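You operate a simulated robot arm through the tools that you are given. There is no shell and no other tool. Be economical: measure what you need, move in short steps, check, and stop when the job is done.

You are at the controls of a simulated robot arm. One attempt, no reset.

## Task
Wet the scrub pad, soap it and scrub the greasy stock pot clean.
Fine: wet it in the sink, soap it on the soap bar and put it back after; leave the water in the sink.
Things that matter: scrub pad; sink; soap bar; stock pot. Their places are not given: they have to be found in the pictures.

It is judged by the outcome, as a careful person would: the job done as asked, and still so three seconds after it is handed in. It fails if anything else is knocked over, pushed out of place, dropped, spilled or broken.

## Robot
A 7-joint arm with a two-finger parallel gripper, fixed in place. Base frame: the origin is at the foot of the arm, x ahead of it, y to its left, z up; the work surface is at about z = 870. Readings come in mm, rad, newtons and seconds.
With the tool pointing down near the work surface it reaches from about 240 to 680 mm from the base axis. Its first joint turns from -1.152 to 1.152 rad. Payload 2.4 kg.
The tool frame sits at the grasp point between the pads (the TCP): z along the fingers, y along the line on which they close. The tips reach 30 mm beyond it. Largest opening 94 mm; finger width 28, thickness 10; the body of the gripper, 50 by 96 mm, starts 55 mm behind the TCP.
Orientation is that of the tool frame in the base frame, as [roll, pitch, yaw] about the fixed x, y, z axes, in that order (R = Rz(yaw) Ry(pitch) Rx(roll)). With the fingers straight down and closing along the base's y, the tool's x points along the base's -x, its y along +y and its z along -z.

## Interface
- The arm moves only by the tool step_arm. Its argument "plan" is a list that holds one entry, the list of rows, each a list of 7 numbers: the turn, a rotation vector about the tool's x, y, z in rad, then the shift along the tool's x, y, z in mm, then the finger opening in mm, from 0 to 94. In form: [[[wx, wy, wz, x, y, z, hand], ...]]. A call has 1 to 20 rows; each row is the pose to reach, as a shift and turn from the pose commanded when the call began, along the tool's axes at that moment. Rows are played at 5 a second. More than 50 mm and 0.15 rad between two rows, or a gripper value outside its range, and nothing of the call is played. A pose out of reach is approached as far as the arm can. The call stops where the force on the tool passes 40 N (or 10 N more than at its start, if that is more) or the arm is blocked; 0.2 s more then pass. The fingers move at their own pace (about 153 mm/s each) and stop on an object; they squeeze with about 27 N. The grip force told is the motor's: it shows also when the fingers shut on nothing. Time passes only in rows, and 0.2 s behind the last, so rows that repeat a pose let the fingers close. The reply holds the time, the measured pose of the TCP, the force on the tool along the base axes, the opening and the grip force, in the units named above and with some noise.
- Cameras (640 x 400 px; columns grow to the right, rows downward): "scene" is fixed at [21.8, 463.8, 1441.8]; the picture's right is [-0.88, -0.48, 0.00], its down [-0.29, 0.52, -0.81] and it looks along [0.39, -0.71, -0.59] (base axes); focal length 347 px, centre (320, 200). "wrist" rides on the gripper at [-37, 0, -58] in the tool frame; the picture's right is [0.00, -1.00, 0.00], its down [0.97, 0.00, -0.24] and it looks along [0.24, 0.00, 0.97] (tool axes); focal length 218 px, centre (320, 200).
- grab_frame(camera): a new picture of that camera. It takes no simulated time.
- probe_pixels(camera, pixels): for up to 12 pixels [column, row] of the newest picture of that camera ("zoom" is the newest enlarged one), the place [x, y, z] in the base frame of the surface seen there, good to about 2 mm. It takes no simulated time.
- inspect(camera, box): a new picture of the part [left, top, right, bottom] of that camera's present view, enlarged. It takes no simulated time.
- job_done(): hands the job in; it is judged then, once.

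Go step by step. Measure first, check grasps and placings, and put right what went wrong. The budget is 80 turns and 54 pictures, counting those below and the enlarged ones. Unless the task says otherwise, let go and move clear before handing in, and close with one line.

The tools are called after "Request:" by a JSON object that holds its "fn" and its "kwargs". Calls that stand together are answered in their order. step_arm: Moves the arm, as the interface text tells. Its arguments: {"type":"object","properties":{"plan":{"type":"array"}},"required":["plan"]} The other tools are called the same way: grab_frame (camera) takes a picture; probe_pixels (camera, pixels) gives the place of the surface under pixels of a picture; inspect (camera, box) takes an enlarged picture of a part of a camera's view; job_done () hands the job in.

At the start:

```text
clock: 0.0
tcp_pos: [343.9, -64.5, 1196.4]
orientation: [3.14, -0.002, 3.142]
contact_force: [-0.8, 0.7, 0.5]
width: 93.8
grip_force: 0.1
```

scene: 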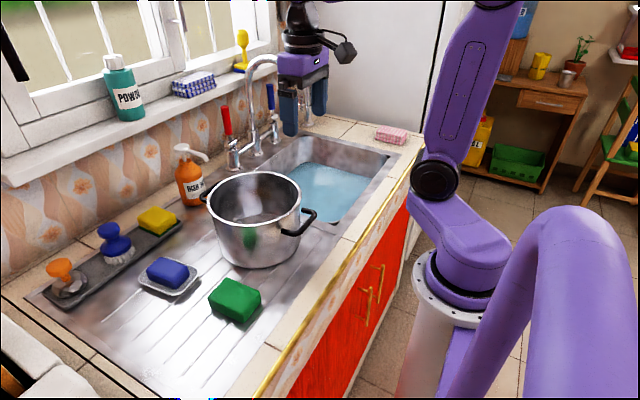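
wrist: 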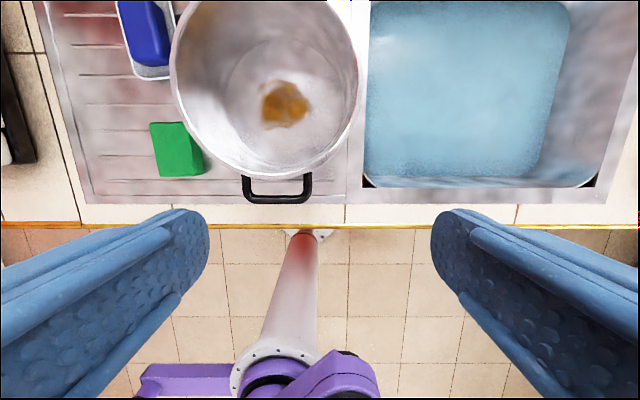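

The wrist picture shows a grease spot inside the pot around (285,105), a green block at (178,150) and a blue bar in a dish at (145,30). I'll zoom in to tell which is the pad and which is the soap.

Request:
{"fn": "inspect", "kwargs": {"camera": "scene", "box": [30, 190, 270, 340]}}

Request:
{"fn": "inspect", "kwargs": {"camera": "scene", "box": [180, 80, 430, 280]}}

Request:
{"fn": "probe_pixels", "kwargs": {"camera": "wrist", "pixels": [[285, 105], [265, 105], [305, 105], [285, 85], [285, 126], [178, 150], [145, 30], [460, 90], [250, 60], [320, 150], [277, 195], [355, 100]]}}

```text
2.67 times, centred on (150, 265) of scene
```

zoom: 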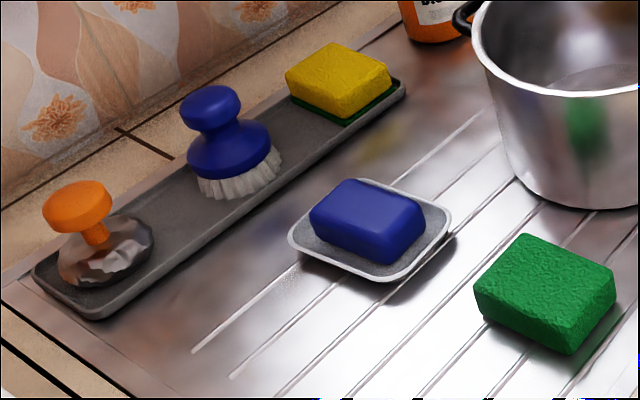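

```text
2.00 times, centred on (305, 180) of scene
```

zoom: 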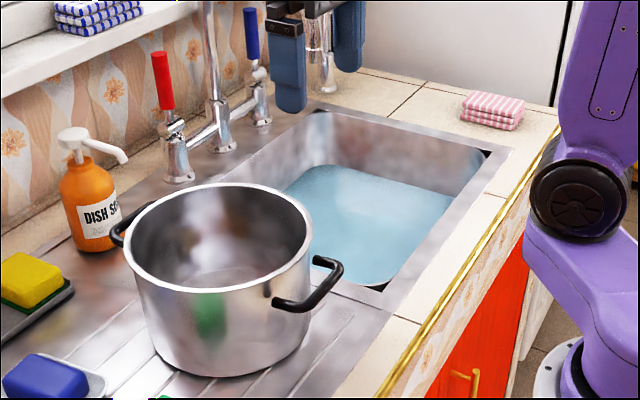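

```text
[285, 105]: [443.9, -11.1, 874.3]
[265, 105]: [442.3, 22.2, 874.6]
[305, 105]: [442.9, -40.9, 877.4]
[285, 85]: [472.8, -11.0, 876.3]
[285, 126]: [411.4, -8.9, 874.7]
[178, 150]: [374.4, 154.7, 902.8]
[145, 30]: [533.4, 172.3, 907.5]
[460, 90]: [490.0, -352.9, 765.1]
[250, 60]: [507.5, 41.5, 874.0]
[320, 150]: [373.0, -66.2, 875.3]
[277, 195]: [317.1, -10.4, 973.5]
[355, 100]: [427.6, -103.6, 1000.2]
```

The green block looks like a textured scouring pad, with a top at z≈903. The blue bar in the dish is the soap. I'll measure the pad, soap, pot rim and grease up close.

Request:
{"fn": "inspect", "kwargs": {"camera": "wrist", "box": [100, 0, 260, 200]}}

Request:
{"fn": "inspect", "kwargs": {"camera": "wrist", "box": [160, 0, 400, 210]}}

Request:
{"fn": "probe_pixels", "kwargs": {"camera": "wrist", "pixels": [[153, 127], [182, 126], [201, 156], [202, 172], [162, 174], [120, 50], [172, 60], [172, 80], [260, 174], [300, 172], [345, 130], [175, 30]]}}

Request:
{"fn": "probe_pixels", "kwargs": {"camera": "scene", "pixels": [[234, 281], [212, 298], [240, 308], [260, 292], [170, 258], [150, 268], [176, 282], [192, 268], [265, 173], [207, 195], [300, 195], [330, 185]]}}

```text
2.00 times, centred on (180, 100) of wrist
```

zoom: 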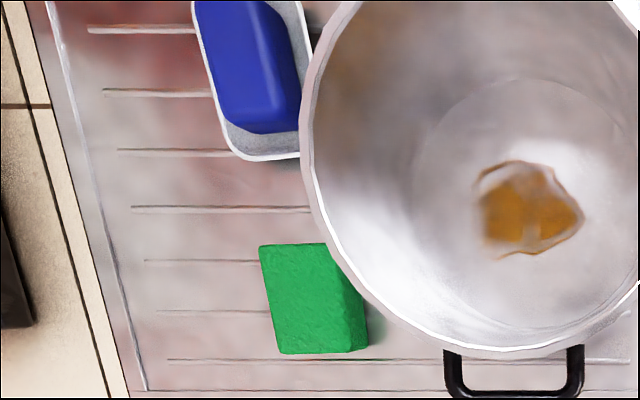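

```text
1.90 times, centred on (280, 105) of wrist
```

zoom: 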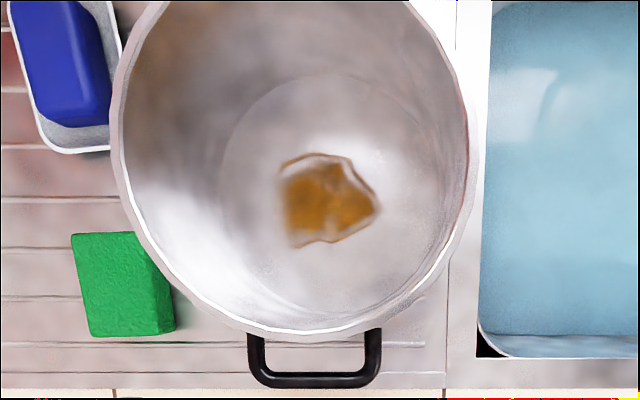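

```text
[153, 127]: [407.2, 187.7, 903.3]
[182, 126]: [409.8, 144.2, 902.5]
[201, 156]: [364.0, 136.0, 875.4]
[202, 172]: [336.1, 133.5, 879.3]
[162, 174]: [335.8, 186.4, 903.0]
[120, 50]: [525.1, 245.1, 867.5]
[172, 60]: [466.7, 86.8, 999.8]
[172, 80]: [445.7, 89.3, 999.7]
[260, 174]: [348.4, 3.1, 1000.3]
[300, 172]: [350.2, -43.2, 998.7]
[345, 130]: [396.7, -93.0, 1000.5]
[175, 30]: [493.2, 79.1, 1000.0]
```

```text
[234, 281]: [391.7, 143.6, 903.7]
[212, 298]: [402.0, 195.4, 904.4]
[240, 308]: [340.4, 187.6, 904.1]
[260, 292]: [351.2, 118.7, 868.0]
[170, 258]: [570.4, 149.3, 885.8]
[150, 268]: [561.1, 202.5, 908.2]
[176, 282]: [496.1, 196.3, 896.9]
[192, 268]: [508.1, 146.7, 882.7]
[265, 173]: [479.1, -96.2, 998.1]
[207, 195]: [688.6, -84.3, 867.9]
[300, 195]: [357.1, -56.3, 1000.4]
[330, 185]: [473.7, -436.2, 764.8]
```

The pad measures about 72×45×33 mm, centred near (372,165), with its long side along x. The pot's centre is about (450,-8) with a rim radius of about 101 mm. I'll move above the pad, and also probe the faucet and sink.

Request:
{"fn": "step_arm", "kwargs": {"plan": [[[0, 0, 0, -6, 46, 0, 90], [0, 0, 0, -12, 92, 0, 90], [0, 0, 0, -18, 138, 0, 90], [0, 0, 0, -24, 184, 0, 90], [0, 0, 0, -28, 229.5, 0, 90], [0, 0, 0, -28, 229.5, 45, 90], [0, 0, 0, -28, 229.5, 90, 90], [0, 0, 0, -28, 229.5, 135, 90], [0, 0, 0, -28, 229.5, 135, 90]]]}}

Request:
{"fn": "grab_frame", "kwargs": {"camera": "wrist"}}

Request:
{"fn": "grab_frame", "kwargs": {"camera": "scene"}}

```text
clock: 2.0
tcp_pos: [373.1, 166.5, 1062.1]
orientation: [3.141, 0.0, 3.141]
contact_force: [0.6, 0.1, -0.4]
width: 89.9
grip_force: 0.1
```

```text
47 pictures are left
```

wrist: 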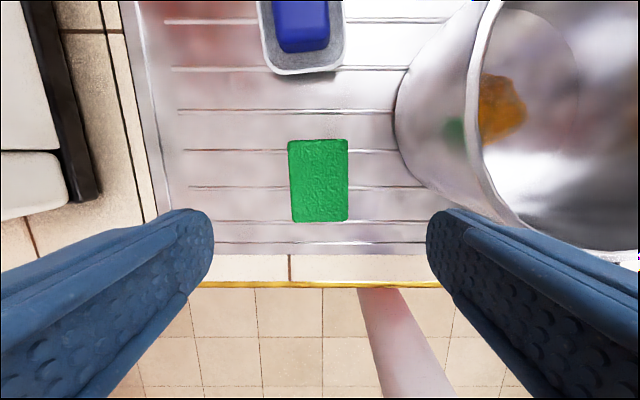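

```text
46 pictures are left
```

scene: 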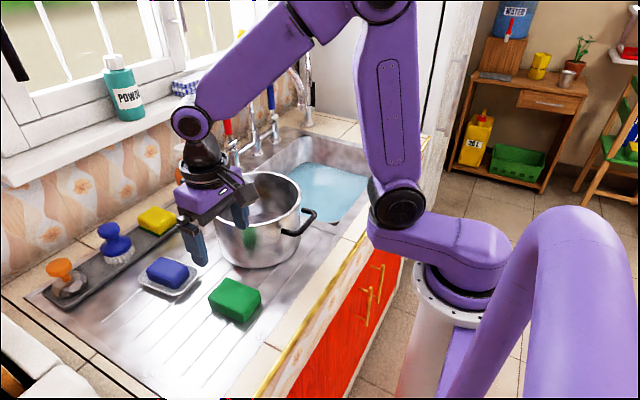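

The pad at (318,180) looks square to the axes. I'll probe its corners, plus the sink rim, water and faucet.

Request:
{"fn": "probe_pixels", "kwargs": {"camera": "wrist", "pixels": [[291, 143], [345, 143], [293, 219], [345, 217], [275, 15], [325, 15], [280, 45], [325, 45], [270, 60], [490, 100], [515, 120], [395, 110]]}}

Request:
{"fn": "probe_pixels", "kwargs": {"camera": "scene", "pixels": [[308, 80], [300, 70], [312, 118], [272, 120], [235, 150], [300, 165], [360, 185], [330, 215], [388, 158], [350, 215], [310, 130], [320, 180]]}}

```text
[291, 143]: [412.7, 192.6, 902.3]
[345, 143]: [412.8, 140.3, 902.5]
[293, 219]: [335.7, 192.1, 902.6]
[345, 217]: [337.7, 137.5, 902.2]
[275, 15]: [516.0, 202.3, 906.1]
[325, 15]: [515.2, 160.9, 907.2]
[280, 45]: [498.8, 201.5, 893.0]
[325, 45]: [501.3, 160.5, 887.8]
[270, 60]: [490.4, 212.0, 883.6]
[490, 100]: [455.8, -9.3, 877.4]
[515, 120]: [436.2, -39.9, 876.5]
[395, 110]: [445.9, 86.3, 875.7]
```

```text
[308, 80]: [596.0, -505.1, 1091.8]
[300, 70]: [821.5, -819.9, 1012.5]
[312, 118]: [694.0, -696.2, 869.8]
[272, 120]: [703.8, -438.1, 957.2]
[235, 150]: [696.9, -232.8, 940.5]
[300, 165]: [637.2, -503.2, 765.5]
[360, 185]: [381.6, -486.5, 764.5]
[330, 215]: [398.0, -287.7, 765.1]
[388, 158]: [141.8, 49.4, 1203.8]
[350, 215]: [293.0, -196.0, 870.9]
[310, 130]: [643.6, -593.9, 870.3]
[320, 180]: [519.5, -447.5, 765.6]
```

The pad centre is (374.5,165.5) with its top at 902.5. I'll descend to TCP z≈911 and close on its upper part.

Request:
{"fn": "step_arm", "kwargs": {"plan": [[[0, 0, 0, -1.4, -0.5, 45, 90], [0, 0, 0, -1.4, -0.5, 90, 90], [0, 0, 0, -1.4, -0.5, 125, 90], [0, 0, 0, -1.4, -0.5, 151, 90], [0, 0, 0, -1.4, -0.5, 151, 90], [0, 0, 0, -1.4, -0.5, 151, 30], [0, 0, 0, -1.4, -0.5, 151, 30], [0, 0, 0, -1.4, -0.5, 151, 30], [0, 0, 0, -1.4, -0.5, 151, 30]]]}}

Request:
{"fn": "grab_frame", "kwargs": {"camera": "scene"}}

```text
clock: 4.0
tcp_pos: [373.3, 164.2, 908.7]
orientation: [3.141, 0.001, 3.141]
contact_force: [0.3, 0.8, 8.9]
width: 59.0
grip_force: 27.4
```

```text
45 pictures are left
```

scene: 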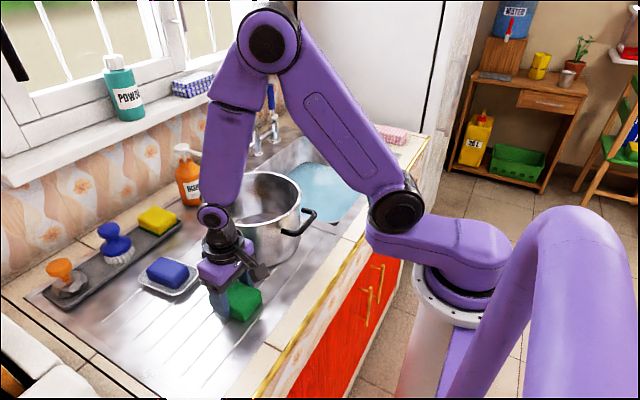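

The pad is gripped at width 59 with 27 N. I'll lift it straight up and check.

Request:
{"fn": "step_arm", "kwargs": {"plan": [[[0, 0, 0, 0, 0, -30, 30], [0, 0, 0, 0, 0, -75, 30], [0, 0, 0, 0, 0, -120, 30], [0, 0, 0, 0, 0, -165, 30], [0, 0, 0, 0, 0, -190, 30], [0, 0, 0, 0, 0, -190, 30]]]}}

Request:
{"fn": "grab_frame", "kwargs": {"camera": "wrist"}}

```text
clock: 5.4
tcp_pos: [371.2, 167.3, 1100.8]
orientation: [3.141, 0.0, -3.14]
contact_force: [-0.3, 0.2, 0.4]
width: 59.0
grip_force: 27.1
```

```text
44 pictures are left
```

wrist: 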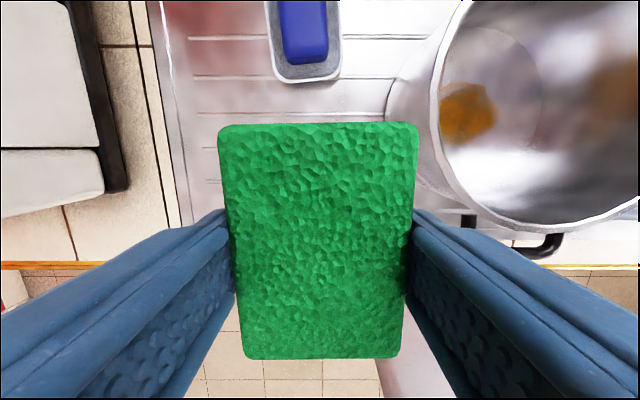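

The pad is held squarely. I'll carry it over to the sink, above about (420,-300).

Request:
{"fn": "step_arm", "kwargs": {"plan": [[[0, 0, 0, -4, -42, 0, 30], [0, 0, 0, -8, -84, 0, 30], [0, 0, 0, -12, -126, 0, 30], [0, 0, 0, -16, -168, 0, 30], [0, 0, 0, -20, -210, 0, 30], [0, 0, 0, -24, -252, 0, 30], [0, 0, 0, -28, -294, 0, 30], [0, 0, 0, -32, -336, 0, 30], [0, 0, 0, -36, -378, 0, 30], [0, 0, 0, -42, -420, 0, 30], [0, 0, 0, -47, -465, 0, 30], [0, 0, 0, -47, -465, 0, 30]]]}}

Request:
{"fn": "grab_frame", "kwargs": {"camera": "wrist"}}

Request:
{"fn": "grab_frame", "kwargs": {"camera": "scene"}}

```text
clock: 8.0
tcp_pos: [418.1, -300.2, 1096.7]
orientation: [3.141, 0.0, -3.141]
contact_force: [-0.3, 0.0, -0.3]
width: 58.7
grip_force: 27.0
```

```text
43 pictures are left
```

wrist: 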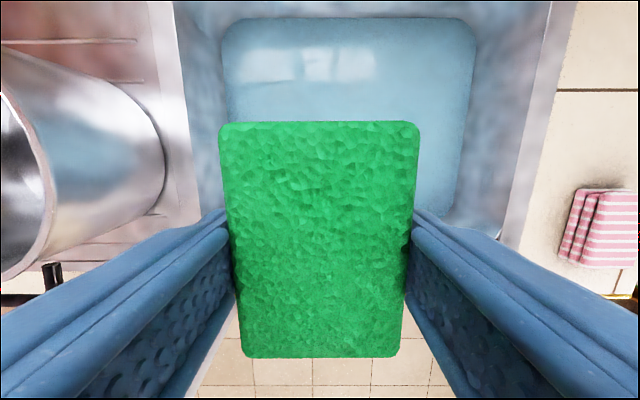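

```text
42 pictures are left
```

scene: 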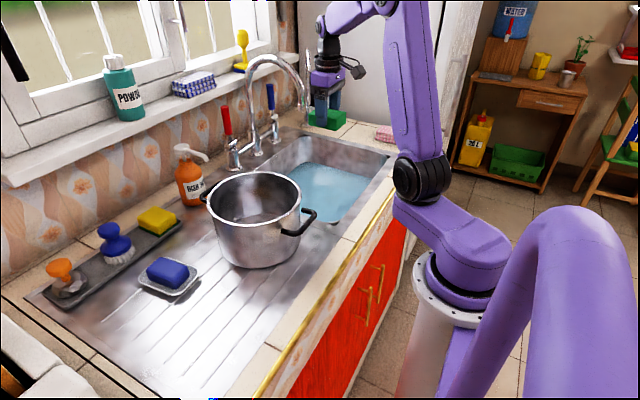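

I need the spout's position and the sink edges before I lower the pad.

Request:
{"fn": "probe_pixels", "kwargs": {"camera": "scene", "pixels": [[305, 105], [304, 92], [298, 75], [280, 60], [262, 62], [251, 85], [254, 145]]}}

Request:
{"fn": "probe_pixels", "kwargs": {"camera": "wrist", "pixels": [[195, 190], [180, 60], [520, 200], [545, 60], [350, 10], [230, 100], [460, 180], [350, 60]]}}

```text
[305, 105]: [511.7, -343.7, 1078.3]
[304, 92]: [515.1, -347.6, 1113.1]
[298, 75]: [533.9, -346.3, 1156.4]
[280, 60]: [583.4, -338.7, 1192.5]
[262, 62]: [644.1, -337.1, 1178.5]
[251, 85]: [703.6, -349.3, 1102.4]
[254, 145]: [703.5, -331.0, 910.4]
```

```text
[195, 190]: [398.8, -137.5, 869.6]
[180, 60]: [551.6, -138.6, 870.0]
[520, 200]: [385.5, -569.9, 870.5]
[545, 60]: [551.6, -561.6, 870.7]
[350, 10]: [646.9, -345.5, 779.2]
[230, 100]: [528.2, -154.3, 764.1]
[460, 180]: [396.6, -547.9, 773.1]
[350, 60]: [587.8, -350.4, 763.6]
```

The spout tip is at (512,-344), so I'll shift away to (405,-250) first. Then I'll lower the pad into the water, whose surface is at z≈765.

Request:
{"fn": "step_arm", "kwargs": {"plan": [[[0, 0, 0, 8, 25, 0, 30], [0, 0, 0, 13, 50, 10, 30], [0, 0, 0, 13, 50, 55, 30], [0, 0, 0, 13, 50, 100, 30], [0, 0, 0, 13, 50, 145, 30], [0, 0, 0, 13, 50, 190, 30], [0, 0, 0, 13, 50, 235, 30], [0, 0, 0, 13, 50, 270, 30], [0, 0, 0, 13, 50, 290, 30], [0, 0, 0, 13, 50, 305, 30], [0, 0, 0, 13, 50, 315, 30], [0, 0, 0, 13, 50, 325, 30], [0, 0, 0, 13, 50, 325, 30], [0, 0, 0, 13, 50, 325, 30], [0, 0, 0, 13, 50, 325, 30], [0, 0, 0, 13, 50, 325, 30]]]}}

Request:
{"fn": "grab_frame", "kwargs": {"camera": "scene"}}

Request:
{"fn": "grab_frame", "kwargs": {"camera": "wrist"}}

```text
clock: 11.4
tcp_pos: [404.6, -250.8, 773.9]
orientation: [-3.141, 0.0, -3.141]
contact_force: [-0.3, 0.1, 0.0]
width: 58.8
grip_force: 27.1
```

```text
41 pictures are left
```

scene: 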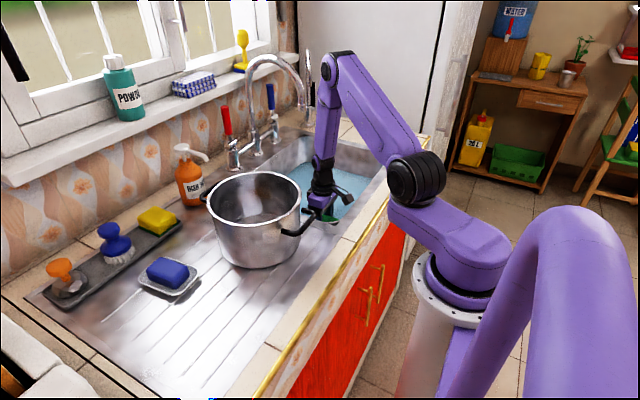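

```text
40 pictures are left
```

wrist: 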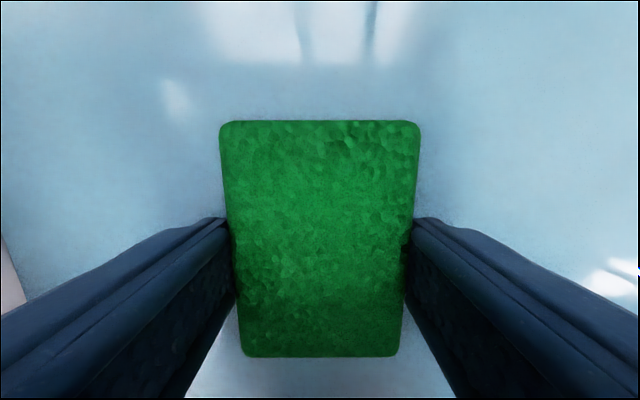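

The pad is under water and has darkened. I'll raise it 75 mm, still inside the sink, and let it drip there.

Request:
{"fn": "step_arm", "kwargs": {"plan": [[[0, 0, 0, 0, 0, 0, 30], [0, 0, 0, 0, 0, -25, 30], [0, 0, 0, 0, 0, -50, 30], [0, 0, 0, 0, 0, -75, 30], [0, 0, 0, 0, 0, -75, 30], [0, 0, 0, 0, 0, -75, 30], [0, 0, 0, 0, 0, -75, 30], [0, 0, 0, 0, 0, -75, 30], [0, 0, 0, 0, 0, -75, 30], [0, 0, 0, 0, 0, -75, 30], [0, 0, 0, 0, 0, -75, 30], [0, 0, 0, 0, 0, -75, 30], [0, 0, 0, 0, 0, -75, 30], [0, 0, 0, 0, 0, -75, 30], [0, 0, 0, 0, 0, -75, 30], [0, 0, 0, 0, 0, -75, 30], [0, 0, 0, 0, 0, -75, 30], [0, 0, 0, 0, 0, -75, 30], [0, 0, 0, 0, 0, -75, 30], [0, 0, 0, 0, 0, -75, 30]]]}}

Request:
{"fn": "grab_frame", "kwargs": {"camera": "wrist"}}

Request:
{"fn": "inspect", "kwargs": {"camera": "scene", "box": [270, 130, 400, 240]}}

```text
clock: 15.6
tcp_pos: [407.0, -252.7, 847.0]
orientation: [-3.14, 0.001, 3.141]
contact_force: [0.0, -0.3, -0.7]
width: 58.7
grip_force: 26.8
```

```text
39 pictures are left
```

wrist: 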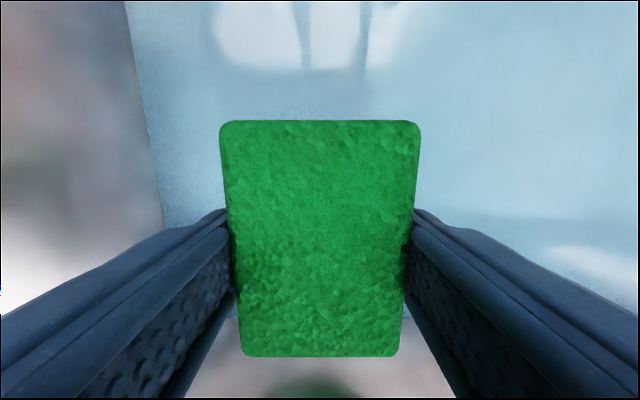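

```text
3.64 times, centred on (335, 185) of scene
```

zoom: 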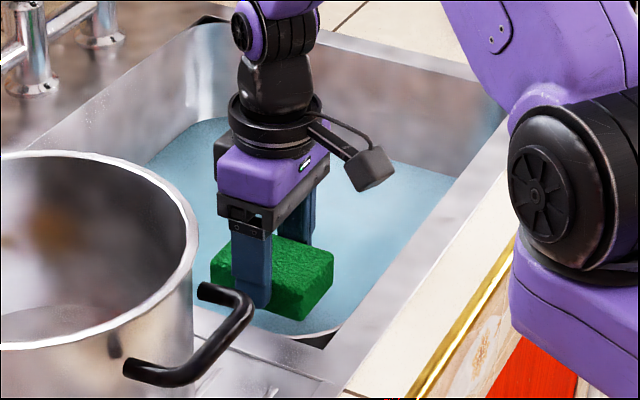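

The pad is wet and no drops are visible. There's a pod sticking out from the gripper at zoom (368,170) and a brown patch inside the pot wall at zoom (50,225). I'll probe both.

Request:
{"fn": "probe_pixels", "kwargs": {"camera": "zoom", "pixels": [[368, 170], [385, 165], [372, 188], [330, 135], [50, 225], [30, 250], [80, 240], [260, 180], [225, 190]]}}

```text
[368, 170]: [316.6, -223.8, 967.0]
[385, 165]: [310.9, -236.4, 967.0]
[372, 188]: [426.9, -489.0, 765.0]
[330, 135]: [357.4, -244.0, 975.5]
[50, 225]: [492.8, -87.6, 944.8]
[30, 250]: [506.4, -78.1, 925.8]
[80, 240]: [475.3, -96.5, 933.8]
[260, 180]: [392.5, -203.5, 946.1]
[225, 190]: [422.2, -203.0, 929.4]
```

The pod bottom sits about 100 mm above the TCP, which just clears the 1000 mm pot rim while scrubbing. I'll go up and travel over the pot to the soap at about (533,175).

Request:
{"fn": "step_arm", "kwargs": {"plan": [[[0, 0, 0, 0, 0, -45, 30], [0, 0, 0, 0, 0, -90, 30], [0, 0, 0, 0, 0, -135, 30], [0, 0, 0, 0, 0, -180, 30], [0, 0, 0, 0, 0, -225, 30], [0, 0, 0, 0, 0, -253, 30], [0, 0, 0, -10, 44, -253, 30], [0, 0, 0, -20, 88, -253, 30], [0, 0, 0, -30, 132, -253, 30], [0, 0, 0, -40, 176, -253, 30], [0, 0, 0, -50, 220, -253, 30], [0, 0, 0, -50, 238, -253, 30], [0, 0, 0, -50, 238, -253, 30]]]}}

Request:
{"fn": "grab_frame", "kwargs": {"camera": "wrist"}}

Request:
{"fn": "inspect", "kwargs": {"camera": "scene", "box": [180, 100, 400, 280]}}

```text
clock: 18.4
tcp_pos: [456.3, -12.9, 1104.2]
orientation: [3.141, 0.002, 3.141]
contact_force: [-0.7, 0.0, -0.2]
width: 58.6
grip_force: 26.8
```

```text
37 pictures are left
```

wrist: 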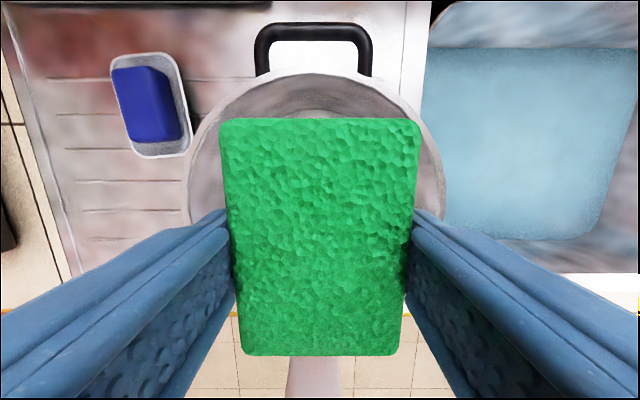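

```text
2.22 times, centred on (290, 190) of scene
```

zoom: 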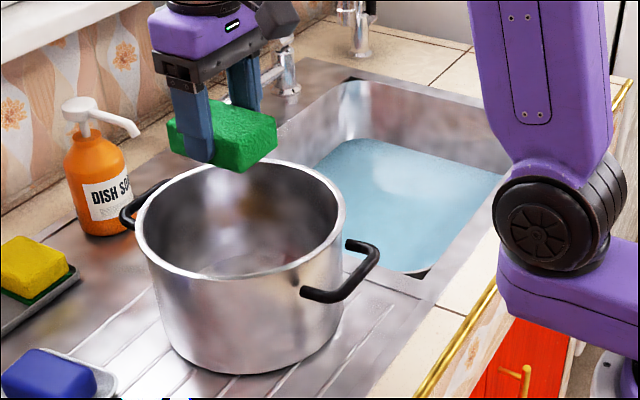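

The pot is directly below and the soap is at (145,105) in the wrist view. I'll probe the soap's exact extents.

Request:
{"fn": "probe_pixels", "kwargs": {"camera": "wrist", "pixels": [[113, 71], [150, 68], [128, 138], [162, 138], [140, 100], [110, 58], [175, 55], [135, 152], [187, 148]]}}

```text
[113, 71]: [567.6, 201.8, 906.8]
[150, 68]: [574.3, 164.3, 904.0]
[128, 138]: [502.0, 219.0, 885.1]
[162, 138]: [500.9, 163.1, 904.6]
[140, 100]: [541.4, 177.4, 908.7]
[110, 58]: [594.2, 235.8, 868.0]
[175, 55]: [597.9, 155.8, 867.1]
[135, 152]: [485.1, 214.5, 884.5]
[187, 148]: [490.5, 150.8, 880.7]
```

The soap is centred at about (537,181) with its top at 908. I'll move above it and come down to just short of contact.

Request:
{"fn": "step_arm", "kwargs": {"plan": [[[0, 0, 0, -17, 40, 0, 30], [0, 0, 0, -34, 80, 0, 30], [0, 0, 0, -51, 120, 0, 30], [0, 0, 0, -68, 160, 0, 30], [0, 0, 0, -81, 194, 0, 30], [0, 0, 0, -81, 194, 40, 30], [0, 0, 0, -81, 194, 80, 30], [0, 0, 0, -81, 194, 120, 30], [0, 0, 0, -81, 194, 145, 30], [0, 0, 0, -81, 194, 145, 30]]]}}

Request:
{"fn": "inspect", "kwargs": {"camera": "scene", "box": [90, 180, 290, 310]}}

```text
clock: 20.6
tcp_pos: [538.2, 181.0, 956.9]
orientation: [-3.141, 0.001, -3.141]
contact_force: [-0.2, 0.3, -1.0]
width: 58.5
grip_force: 26.9
```

```text
3.08 times, centred on (190, 245) of scene
```

zoom: 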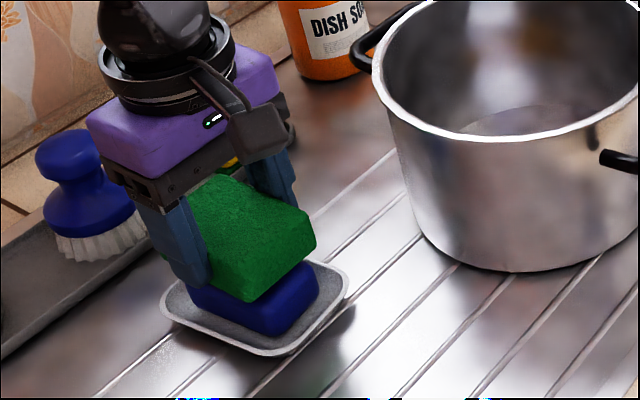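

The pad is about 10 mm above the soap. I'll lower it gently in small steps until it touches.

Request:
{"fn": "step_arm", "kwargs": {"plan": [[[0, 0, 0, 0, 0, 4, 30], [0, 0, 0, 0, 0, 7, 30], [0, 0, 0, 0, 0, 9, 30], [0, 0, 0, 0, 0, 11, 30], [0, 0, 0, 0, 0, 11, 30]]]}}

```text
clock: 21.8
tcp_pos: [537.5, 182.1, 948.0]
orientation: [-3.141, 0.001, 3.141]
contact_force: [-3.0, -1.1, 14.0]
width: 58.7
grip_force: 27.1
```

There is contact at 14 N. I'll ease off slightly and rub in short strokes so the dish doesn't shift.

Request:
{"fn": "step_arm", "kwargs": {"plan": [[[0, 0, 0, 0, 0, -1, 30], [0, 0, 0, 6, 0, -1, 30], [0, 0, 0, 12, 0, -1, 30], [0, 0, 0, 6, 0, -1, 30], [0, 0, 0, 0, 0, -1, 30], [0, 0, 0, -6, 0, -1, 30], [0, 0, 0, -12, 0, -1, 30], [0, 0, 0, -6, 0, -1, 30], [0, 0, 0, 0, 0, -1, 30], [0, 0, 0, 6, 0, -1, 30], [0, 0, 0, 12, 0, -1, 30], [0, 0, 0, 6, 0, -1, 30], [0, 0, 0, 0, 0, -1, 30], [0, 0, 0, -6, 0, -1, 30], [0, 0, 0, -12, 0, -1, 30], [0, 0, 0, -6, 0, -1, 30], [0, 0, 0, 0, 0, -1, 30]]]}}

Request:
{"fn": "inspect", "kwargs": {"camera": "scene", "box": [90, 180, 290, 310]}}

```text
clock: 25.4
tcp_pos: [539.1, 179.2, 948.4]
orientation: [-3.141, 0.003, -3.141]
contact_force: [4.2, -1.4, 10.4]
width: 58.7
grip_force: 26.9
```

```text
3.08 times, centred on (190, 245) of scene
```

zoom: 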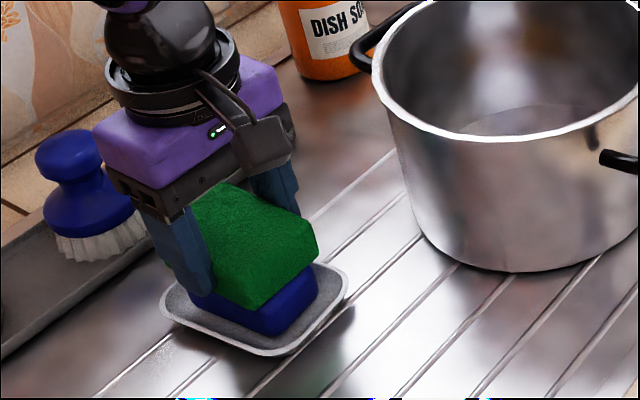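

The dish hasn't moved, and contact held at about 10 N. I'll lift clear of the pot rim and look for soap on the pad.

Request:
{"fn": "step_arm", "kwargs": {"plan": [[[0, 0, 0, 0, 0, -20, 30], [0, 0, 0, 0, 0, -65, 30], [0, 0, 0, 0, 0, -110, 30], [0, 0, 0, 0, 0, -155, 30], [0, 0, 0, 0, 0, -155, 30]]]}}

Request:
{"fn": "inspect", "kwargs": {"camera": "scene", "box": [90, 120, 330, 310]}}

Request:
{"fn": "grab_frame", "kwargs": {"camera": "wrist"}}

```text
clock: 26.6
tcp_pos: [537.6, 181.0, 1099.6]
orientation: [3.141, 0.0, -3.141]
contact_force: [0.1, -0.5, 0.3]
width: 58.9
grip_force: 27.0
```

```text
2.11 times, centred on (210, 215) of scene
```

zoom: 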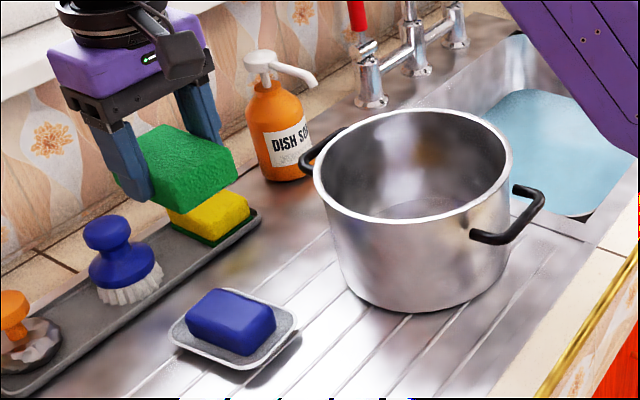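

```text
32 pictures are left
```

wrist: 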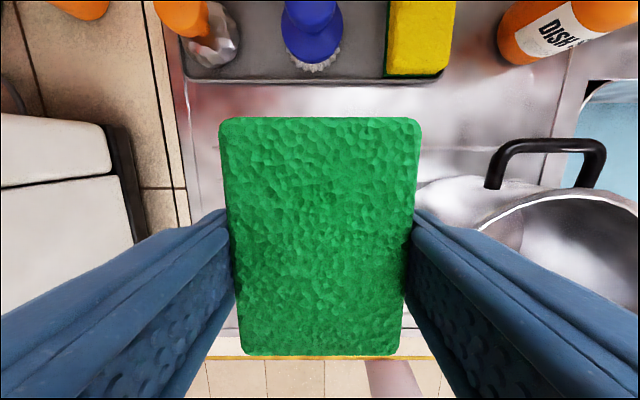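

Pad and soap look fine. Next I'll go over the pot and down inside it to just above the floor, at about (445,-9).

Request:
{"fn": "step_arm", "kwargs": {"plan": [[[0, 0, 0, 20, -40, 0, 30], [0, 0, 0, 40, -80, 0, 30], [0, 0, 0, 60, -120, 0, 30], [0, 0, 0, 80, -160, 0, 30], [0, 0, 0, 92, -190, 0, 30], [0, 0, 0, 92, -190, 0, 30], [0, 0, 0, 92, -190, 40, 30], [0, 0, 0, 92, -190, 80, 30], [0, 0, 0, 92, -190, 115, 30], [0, 0, 0, 92, -190, 145, 30], [0, 0, 0, 92, -190, 165, 30], [0, 0, 0, 92, -190, 173, 30], [0, 0, 0, 92, -190, 173, 30]]]}}

Request:
{"fn": "inspect", "kwargs": {"camera": "scene", "box": [160, 100, 360, 280]}}

Request:
{"fn": "grab_frame", "kwargs": {"camera": "wrist"}}

```text
clock: 29.4
tcp_pos: [443.9, -8.6, 929.5]
orientation: [-3.141, 0.001, 3.14]
contact_force: [-0.4, -0.4, -0.6]
width: 58.5
grip_force: 27.3
```

```text
2.22 times, centred on (260, 190) of scene
```

zoom: 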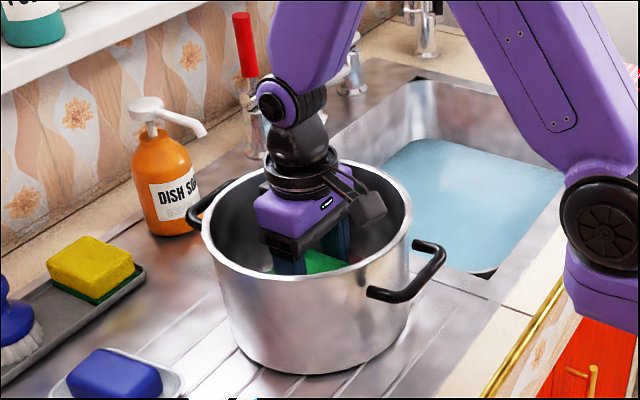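

```text
30 pictures are left
```

wrist: 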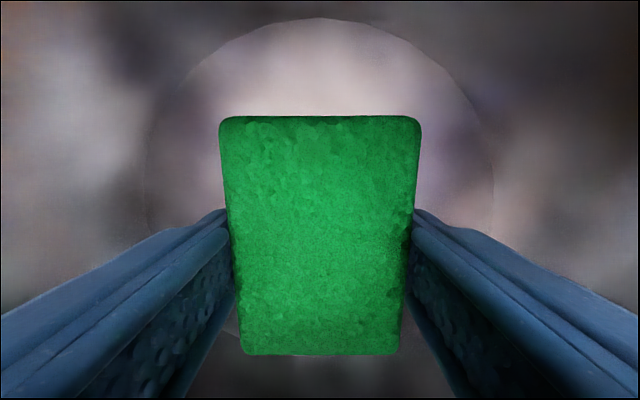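

The gripper is inside the pot with the pad about 16 mm above the floor. I'll check the pod's clearance from the rim.

Request:
{"fn": "probe_pixels", "kwargs": {"camera": "zoom", "pixels": [[370, 208], [383, 205], [365, 228], [352, 215], [385, 220], [405, 215], [400, 245]]}}

Request:
{"fn": "probe_pixels", "kwargs": {"camera": "wrist", "pixels": [[320, 22], [150, 180], [492, 180], [320, 90]]}}

```text
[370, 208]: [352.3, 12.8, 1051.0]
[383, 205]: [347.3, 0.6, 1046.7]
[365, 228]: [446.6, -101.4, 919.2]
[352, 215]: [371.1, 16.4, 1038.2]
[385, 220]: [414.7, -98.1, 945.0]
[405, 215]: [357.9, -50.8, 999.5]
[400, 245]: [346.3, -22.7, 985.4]
```

```text
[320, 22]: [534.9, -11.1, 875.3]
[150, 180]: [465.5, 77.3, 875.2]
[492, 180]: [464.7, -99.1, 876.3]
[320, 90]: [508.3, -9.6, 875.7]
```

The pod bottom is at about 1035, so it stays clear by about 19 mm. The floor radius is about 88 mm and its centre about (447,-11). I'll lower to contact.

Request:
{"fn": "step_arm", "kwargs": {"plan": [[[0, 0, 0, 0, 0, 8, 30], [0, 0, 0, 0, 0, 12, 30], [0, 0, 0, 0, 0, 14, 30], [0, 0, 0, 0, 0, 15.5, 30], [0, 0, 0, 0, 0, 15.5, 30]]]}}

```text
clock: 30.6
tcp_pos: [447.1, -8.6, 914.5]
orientation: [-3.141, 0.003, 3.14]
contact_force: [-5.2, -2.8, 22.3]
width: 58.9
grip_force: 27.1
```

Contact is at 22 N. I'll scrub over the grease area in small y strokes at three x offsets, with slightly less pressure.

Request:
{"fn": "step_arm", "kwargs": {"plan": [[[0, 0, 0, 2, 0, -0.8, 30], [0, 0, 0, 2, 9, -0.8, 30], [0, 0, 0, 2, 18, -0.8, 30], [0, 0, 0, 2, 9, -0.8, 30], [0, 0, 0, 2, 0, -0.8, 30], [0, 0, 0, 2, -9, -0.8, 30], [0, 0, 0, 2, -19, -0.8, 30], [0, 0, 0, 10, -19, -0.8, 30], [0, 0, 0, 10, -9, -0.8, 30], [0, 0, 0, 10, 0, -0.8, 30], [0, 0, 0, 10, 9, -0.8, 30], [0, 0, 0, 10, 18, -0.8, 30], [0, 0, 0, 2, 18, -0.8, 30], [0, 0, 0, -8, 18, -0.8, 30], [0, 0, 0, -8, 9, -0.8, 30], [0, 0, 0, -8, 0, -0.8, 30], [0, 0, 0, -8, -9, -0.8, 30], [0, 0, 0, -8, -19, -0.8, 30], [0, 0, 0, 0, -10, -0.8, 30], [0, 0, 0, 0, 0, -0.8, 30]]]}}

Request:
{"fn": "inspect", "kwargs": {"camera": "scene", "box": [160, 100, 360, 280]}}

```text
clock: 33.4
tcp_pos: [440.2, 10.0, 914.3]
orientation: [-3.141, -0.003, 3.141]
contact_force: [-1.9, 0.2, 9.5]
width: 58.8
grip_force: 27.4
stopped in row 13: the force on the tool passed its limit (the readings are from after the stop); the commanded pose is now the measured one
```

```text
2.22 times, centred on (260, 190) of scene
```

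zoom: 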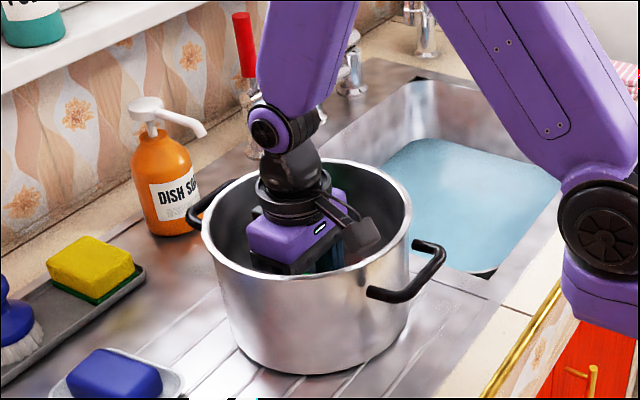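

The force limit stopped the stroke at row 13, with the pot still in place. I'll continue with smaller, lighter steps towards the other side.

Request:
{"fn": "step_arm", "kwargs": {"plan": [[[0, 0, 0, 0, 0, -0.6, 30], [0, 0, 0, -5, -2, -0.6, 30], [0, 0, 0, -10, -4, -0.6, 30], [0, 0, 0, -14, -8, -0.6, 30], [0, 0, 0, -14, -14, -0.6, 30], [0, 0, 0, -14, -20, -0.6, 30], [0, 0, 0, -14, -26, -0.6, 30], [0, 0, 0, -14, -32, -0.6, 30], [0, 0, 0, -9, -35, -0.6, 30], [0, 0, 0, -4, -35, -0.6, 30], [0, 0, 0, -4, -29, -0.6, 30], [0, 0, 0, -4, -23, -0.6, 30], [0, 0, 0, -4, -17, -0.6, 30], [0, 0, 0, -4, -11, -0.6, 30], [0, 0, 0, 0, -17, -0.6, 30], [0, 0, 0, 4, -23, -0.6, 30], [0, 0, 0, 4, -29, -0.6, 30], [0, 0, 0, 0, -24, -0.6, 30], [0, 0, 0, -4, -18, -0.6, 30]]]}}

```text
clock: 37.4
tcp_pos: [443.8, -8.7, 914.3]
orientation: [-3.141, -0.006, 3.14]
contact_force: [-0.8, -3.8, 8.2]
width: 58.7
grip_force: 27.4
```

The strokes completed at about 8 N. I'll lift straight out, move towards the pad's home, and look back into the pot.

Request:
{"fn": "step_arm", "kwargs": {"plan": [[[0, 0, 0, 0, 0, -20, 30], [0, 0, 0, 0, 0, -60, 30], [0, 0, 0, 0, 0, -105, 30], [0, 0, 0, 0, 0, -150, 30], [0, 0, 0, 0, 0, -190, 30], [0, 0, 0, 15, 43, -190, 30], [0, 0, 0, 30, 86, -190, 30], [0, 0, 0, 45, 129, -190, 30], [0, 0, 0, 69, 174, -190, 30], [0, 0, 0, 69, 174, -190, 30]]]}}

Request:
{"fn": "grab_frame", "kwargs": {"camera": "wrist"}}

Request:
{"fn": "inspect", "kwargs": {"camera": "scene", "box": [160, 100, 360, 280]}}

```text
refused: row 9 steps farther than a row can; nothing moved
```

```text
28 pictures are left
```

wrist: 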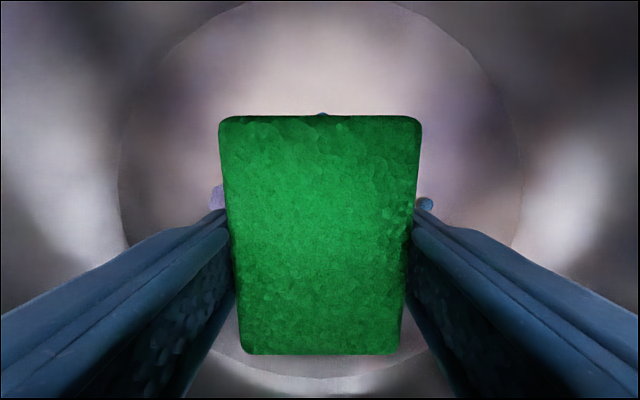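

```text
2.22 times, centred on (260, 190) of scene
```

zoom: 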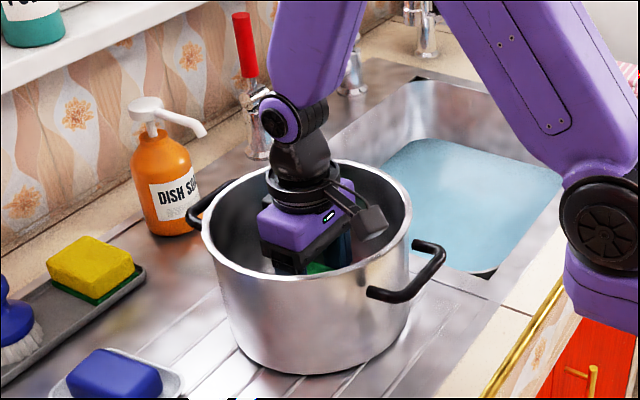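

One row stepped too far and nothing moved, so I'll resend the same move in smaller steps.

Request:
{"fn": "step_arm", "kwargs": {"plan": [[[0, 0, 0, 0, 0, -20, 30], [0, 0, 0, 0, 0, -60, 30], [0, 0, 0, 0, 0, -105, 30], [0, 0, 0, 0, 0, -150, 30], [0, 0, 0, 0, 0, -190, 30], [0, 0, 0, 15, 43, -190, 30], [0, 0, 0, 30, 86, -190, 30], [0, 0, 0, 45, 129, -190, 30], [0, 0, 0, 60, 160, -190, 30], [0, 0, 0, 69, 174, -190, 30], [0, 0, 0, 69, 174, -190, 30]]]}}

Request:
{"fn": "grab_frame", "kwargs": {"camera": "wrist"}}

Request:
{"fn": "inspect", "kwargs": {"camera": "scene", "box": [160, 100, 360, 280]}}

```text
clock: 39.8
tcp_pos: [376.5, 165.6, 1102.7]
orientation: [-3.141, -0.006, 3.14]
contact_force: [0.7, 0.4, -0.1]
width: 58.6
grip_force: 27.0
```

```text
26 pictures are left
```

wrist: 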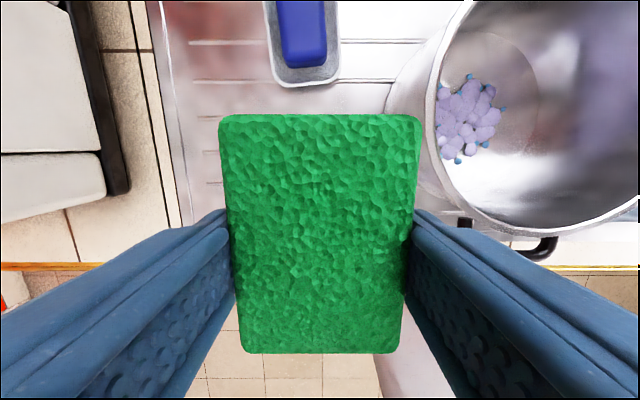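

```text
2.22 times, centred on (260, 190) of scene
```

zoom: 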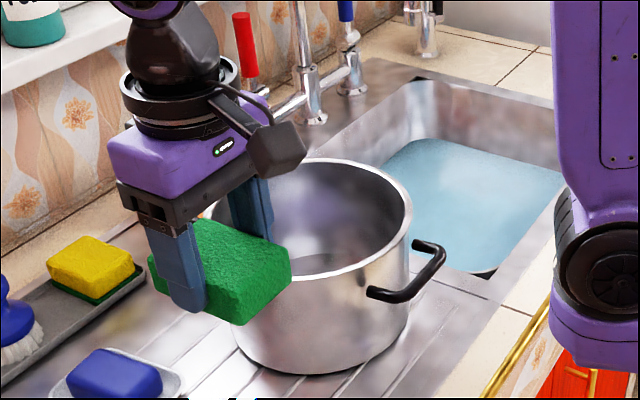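

The grease has turned to suds at (467,118), and the brown patch on the wall is gone, so it was a reflection. I'll zoom in for any leftover grease.

Request:
{"fn": "inspect", "kwargs": {"camera": "wrist", "box": [420, 50, 580, 190]}}

Request:
{"fn": "probe_pixels", "kwargs": {"camera": "wrist", "pixels": [[467, 110], [440, 130], [497, 115], [470, 80], [460, 158]]}}

```text
2.86 times, centred on (500, 120) of wrist
```

zoom: 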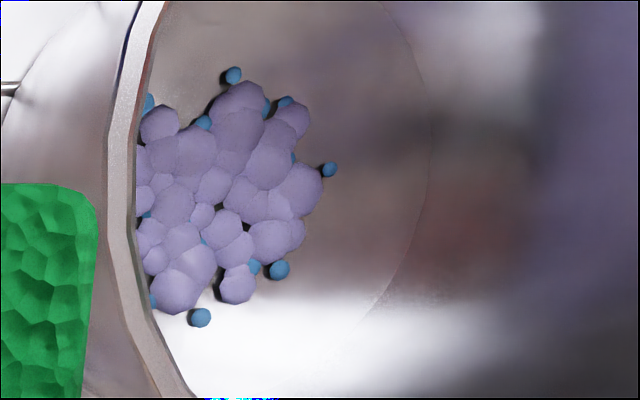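

```text
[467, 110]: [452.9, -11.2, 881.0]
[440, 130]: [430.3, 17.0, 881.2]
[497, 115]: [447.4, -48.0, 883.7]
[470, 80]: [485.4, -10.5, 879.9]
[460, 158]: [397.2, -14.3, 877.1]
```

No grease is visible, only suds. Now I'll put the pad back on its original spot, lowering to about z 911 before release.

Request:
{"fn": "step_arm", "kwargs": {"plan": [[[0, 0, 0, 2, 0, 45, 30], [0, 0, 0, 2, 0, 90, 30], [0, 0, 0, 2, 0, 135, 30], [0, 0, 0, 2, 0, 170, 30], [0, 0, 0, 2, 0, 185, 30], [0, 0, 0, 2, 0, 191, 30], [0, 0, 0, 2, 0, 191, 30]]]}}

```text
clock: 41.4
tcp_pos: [371.3, 166.7, 914.2]
orientation: [-3.14, -0.007, -3.141]
contact_force: [0.4, 0.2, -0.6]
width: 58.7
grip_force: 26.9
```

Request:
{"fn": "step_arm", "kwargs": {"plan": [[[0, 0, 0, -2, -1, 2, 30], [0, 0, 0, -2, -1, 4, 30], [0, 0, 0, -2, -1, 5, 30], [0, 0, 0, -2, -1, 5, 30]]]}}

```text
clock: 42.4
tcp_pos: [375.5, 165.3, 908.4]
orientation: [-3.141, -0.005, 3.139]
contact_force: [-0.1, -1.1, 2.3]
width: 58.6
grip_force: 27.4
```

The readings show the pad touching down, with 2.3 N at z 908.4. I'll open the fingers, rise straight up and check.

Request:
{"fn": "step_arm", "kwargs": {"plan": [[[0, 0, 0, 0, 0, 0, 66], [0, 0, 0, 0, 0, 0, 90], [0, 0, 0, 0, 0, 0, 90], [0, 0, 0, 0, 0, -20, 90], [0, 0, 0, 0, 0, -60, 90], [0, 0, 0, 0, 0, -105, 90], [0, 0, 0, 0, 0, -150, 90], [0, 0, 0, 0, 0, -195, 90], [0, 0, 0, 0, 0, -195, 90]]]}}

Request:
{"fn": "grab_frame", "kwargs": {"camera": "wrist"}}

Request:
{"fn": "grab_frame", "kwargs": {"camera": "scene"}}

```text
clock: 44.4
tcp_pos: [377.4, 163.7, 1108.1]
orientation: [3.141, -0.005, 3.14]
contact_force: [0.0, 0.1, -0.7]
width: 90.0
grip_force: 0.1
```

```text
23 pictures are left
```

wrist: 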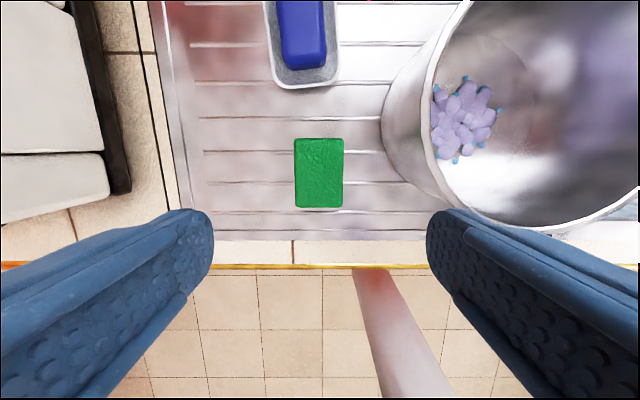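

```text
22 pictures are left
```

scene: 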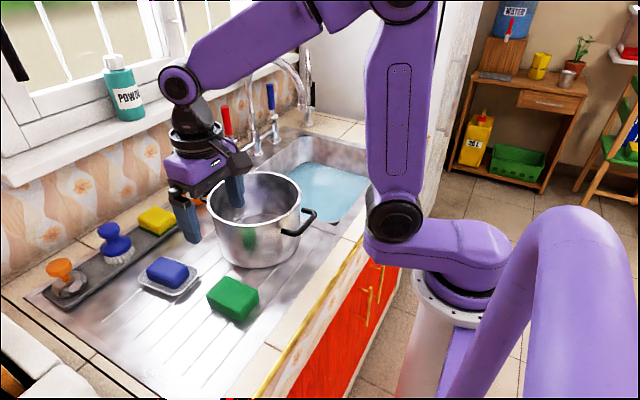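

The pad is back at (319,173) and everything is standing. I'll do one check that the pad and pot haven't shifted.

Request:
{"fn": "probe_pixels", "kwargs": {"camera": "scene", "pixels": [[265, 173], [300, 195], [234, 281], [212, 298], [240, 308]]}}

Request:
{"fn": "probe_pixels", "kwargs": {"camera": "wrist", "pixels": [[297, 141], [340, 141], [299, 205], [340, 205]]}}

Request:
{"fn": "inspect", "kwargs": {"camera": "scene", "box": [30, 150, 350, 350]}}

```text
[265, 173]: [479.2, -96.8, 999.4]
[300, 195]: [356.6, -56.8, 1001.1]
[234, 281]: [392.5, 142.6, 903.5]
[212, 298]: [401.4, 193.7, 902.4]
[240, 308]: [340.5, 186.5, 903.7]
```

```text
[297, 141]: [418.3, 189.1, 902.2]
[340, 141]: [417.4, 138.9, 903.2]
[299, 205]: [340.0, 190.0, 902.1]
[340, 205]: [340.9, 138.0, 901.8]
```

```text
2.00 times, centred on (190, 250) of scene
```

zoom: 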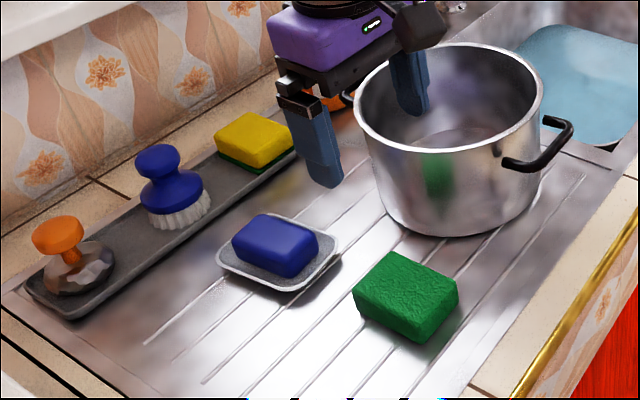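

The pot's rim points match the first readings, and the pad is within about 4 mm of where it started. The soap, its dish and the rest look undisturbed, and the gripper is empty and clear, so I'm handing in.

Request:
{"fn": "job_done", "kwargs": {}}

```text
The job is handed in.
```

I wet the scrub pad in the sink, soaped it on the bar and scrubbed the grease out of the stock pot, then put the pad back where it was. Soap suds are left on the pot floor, since I didn't rinse it.
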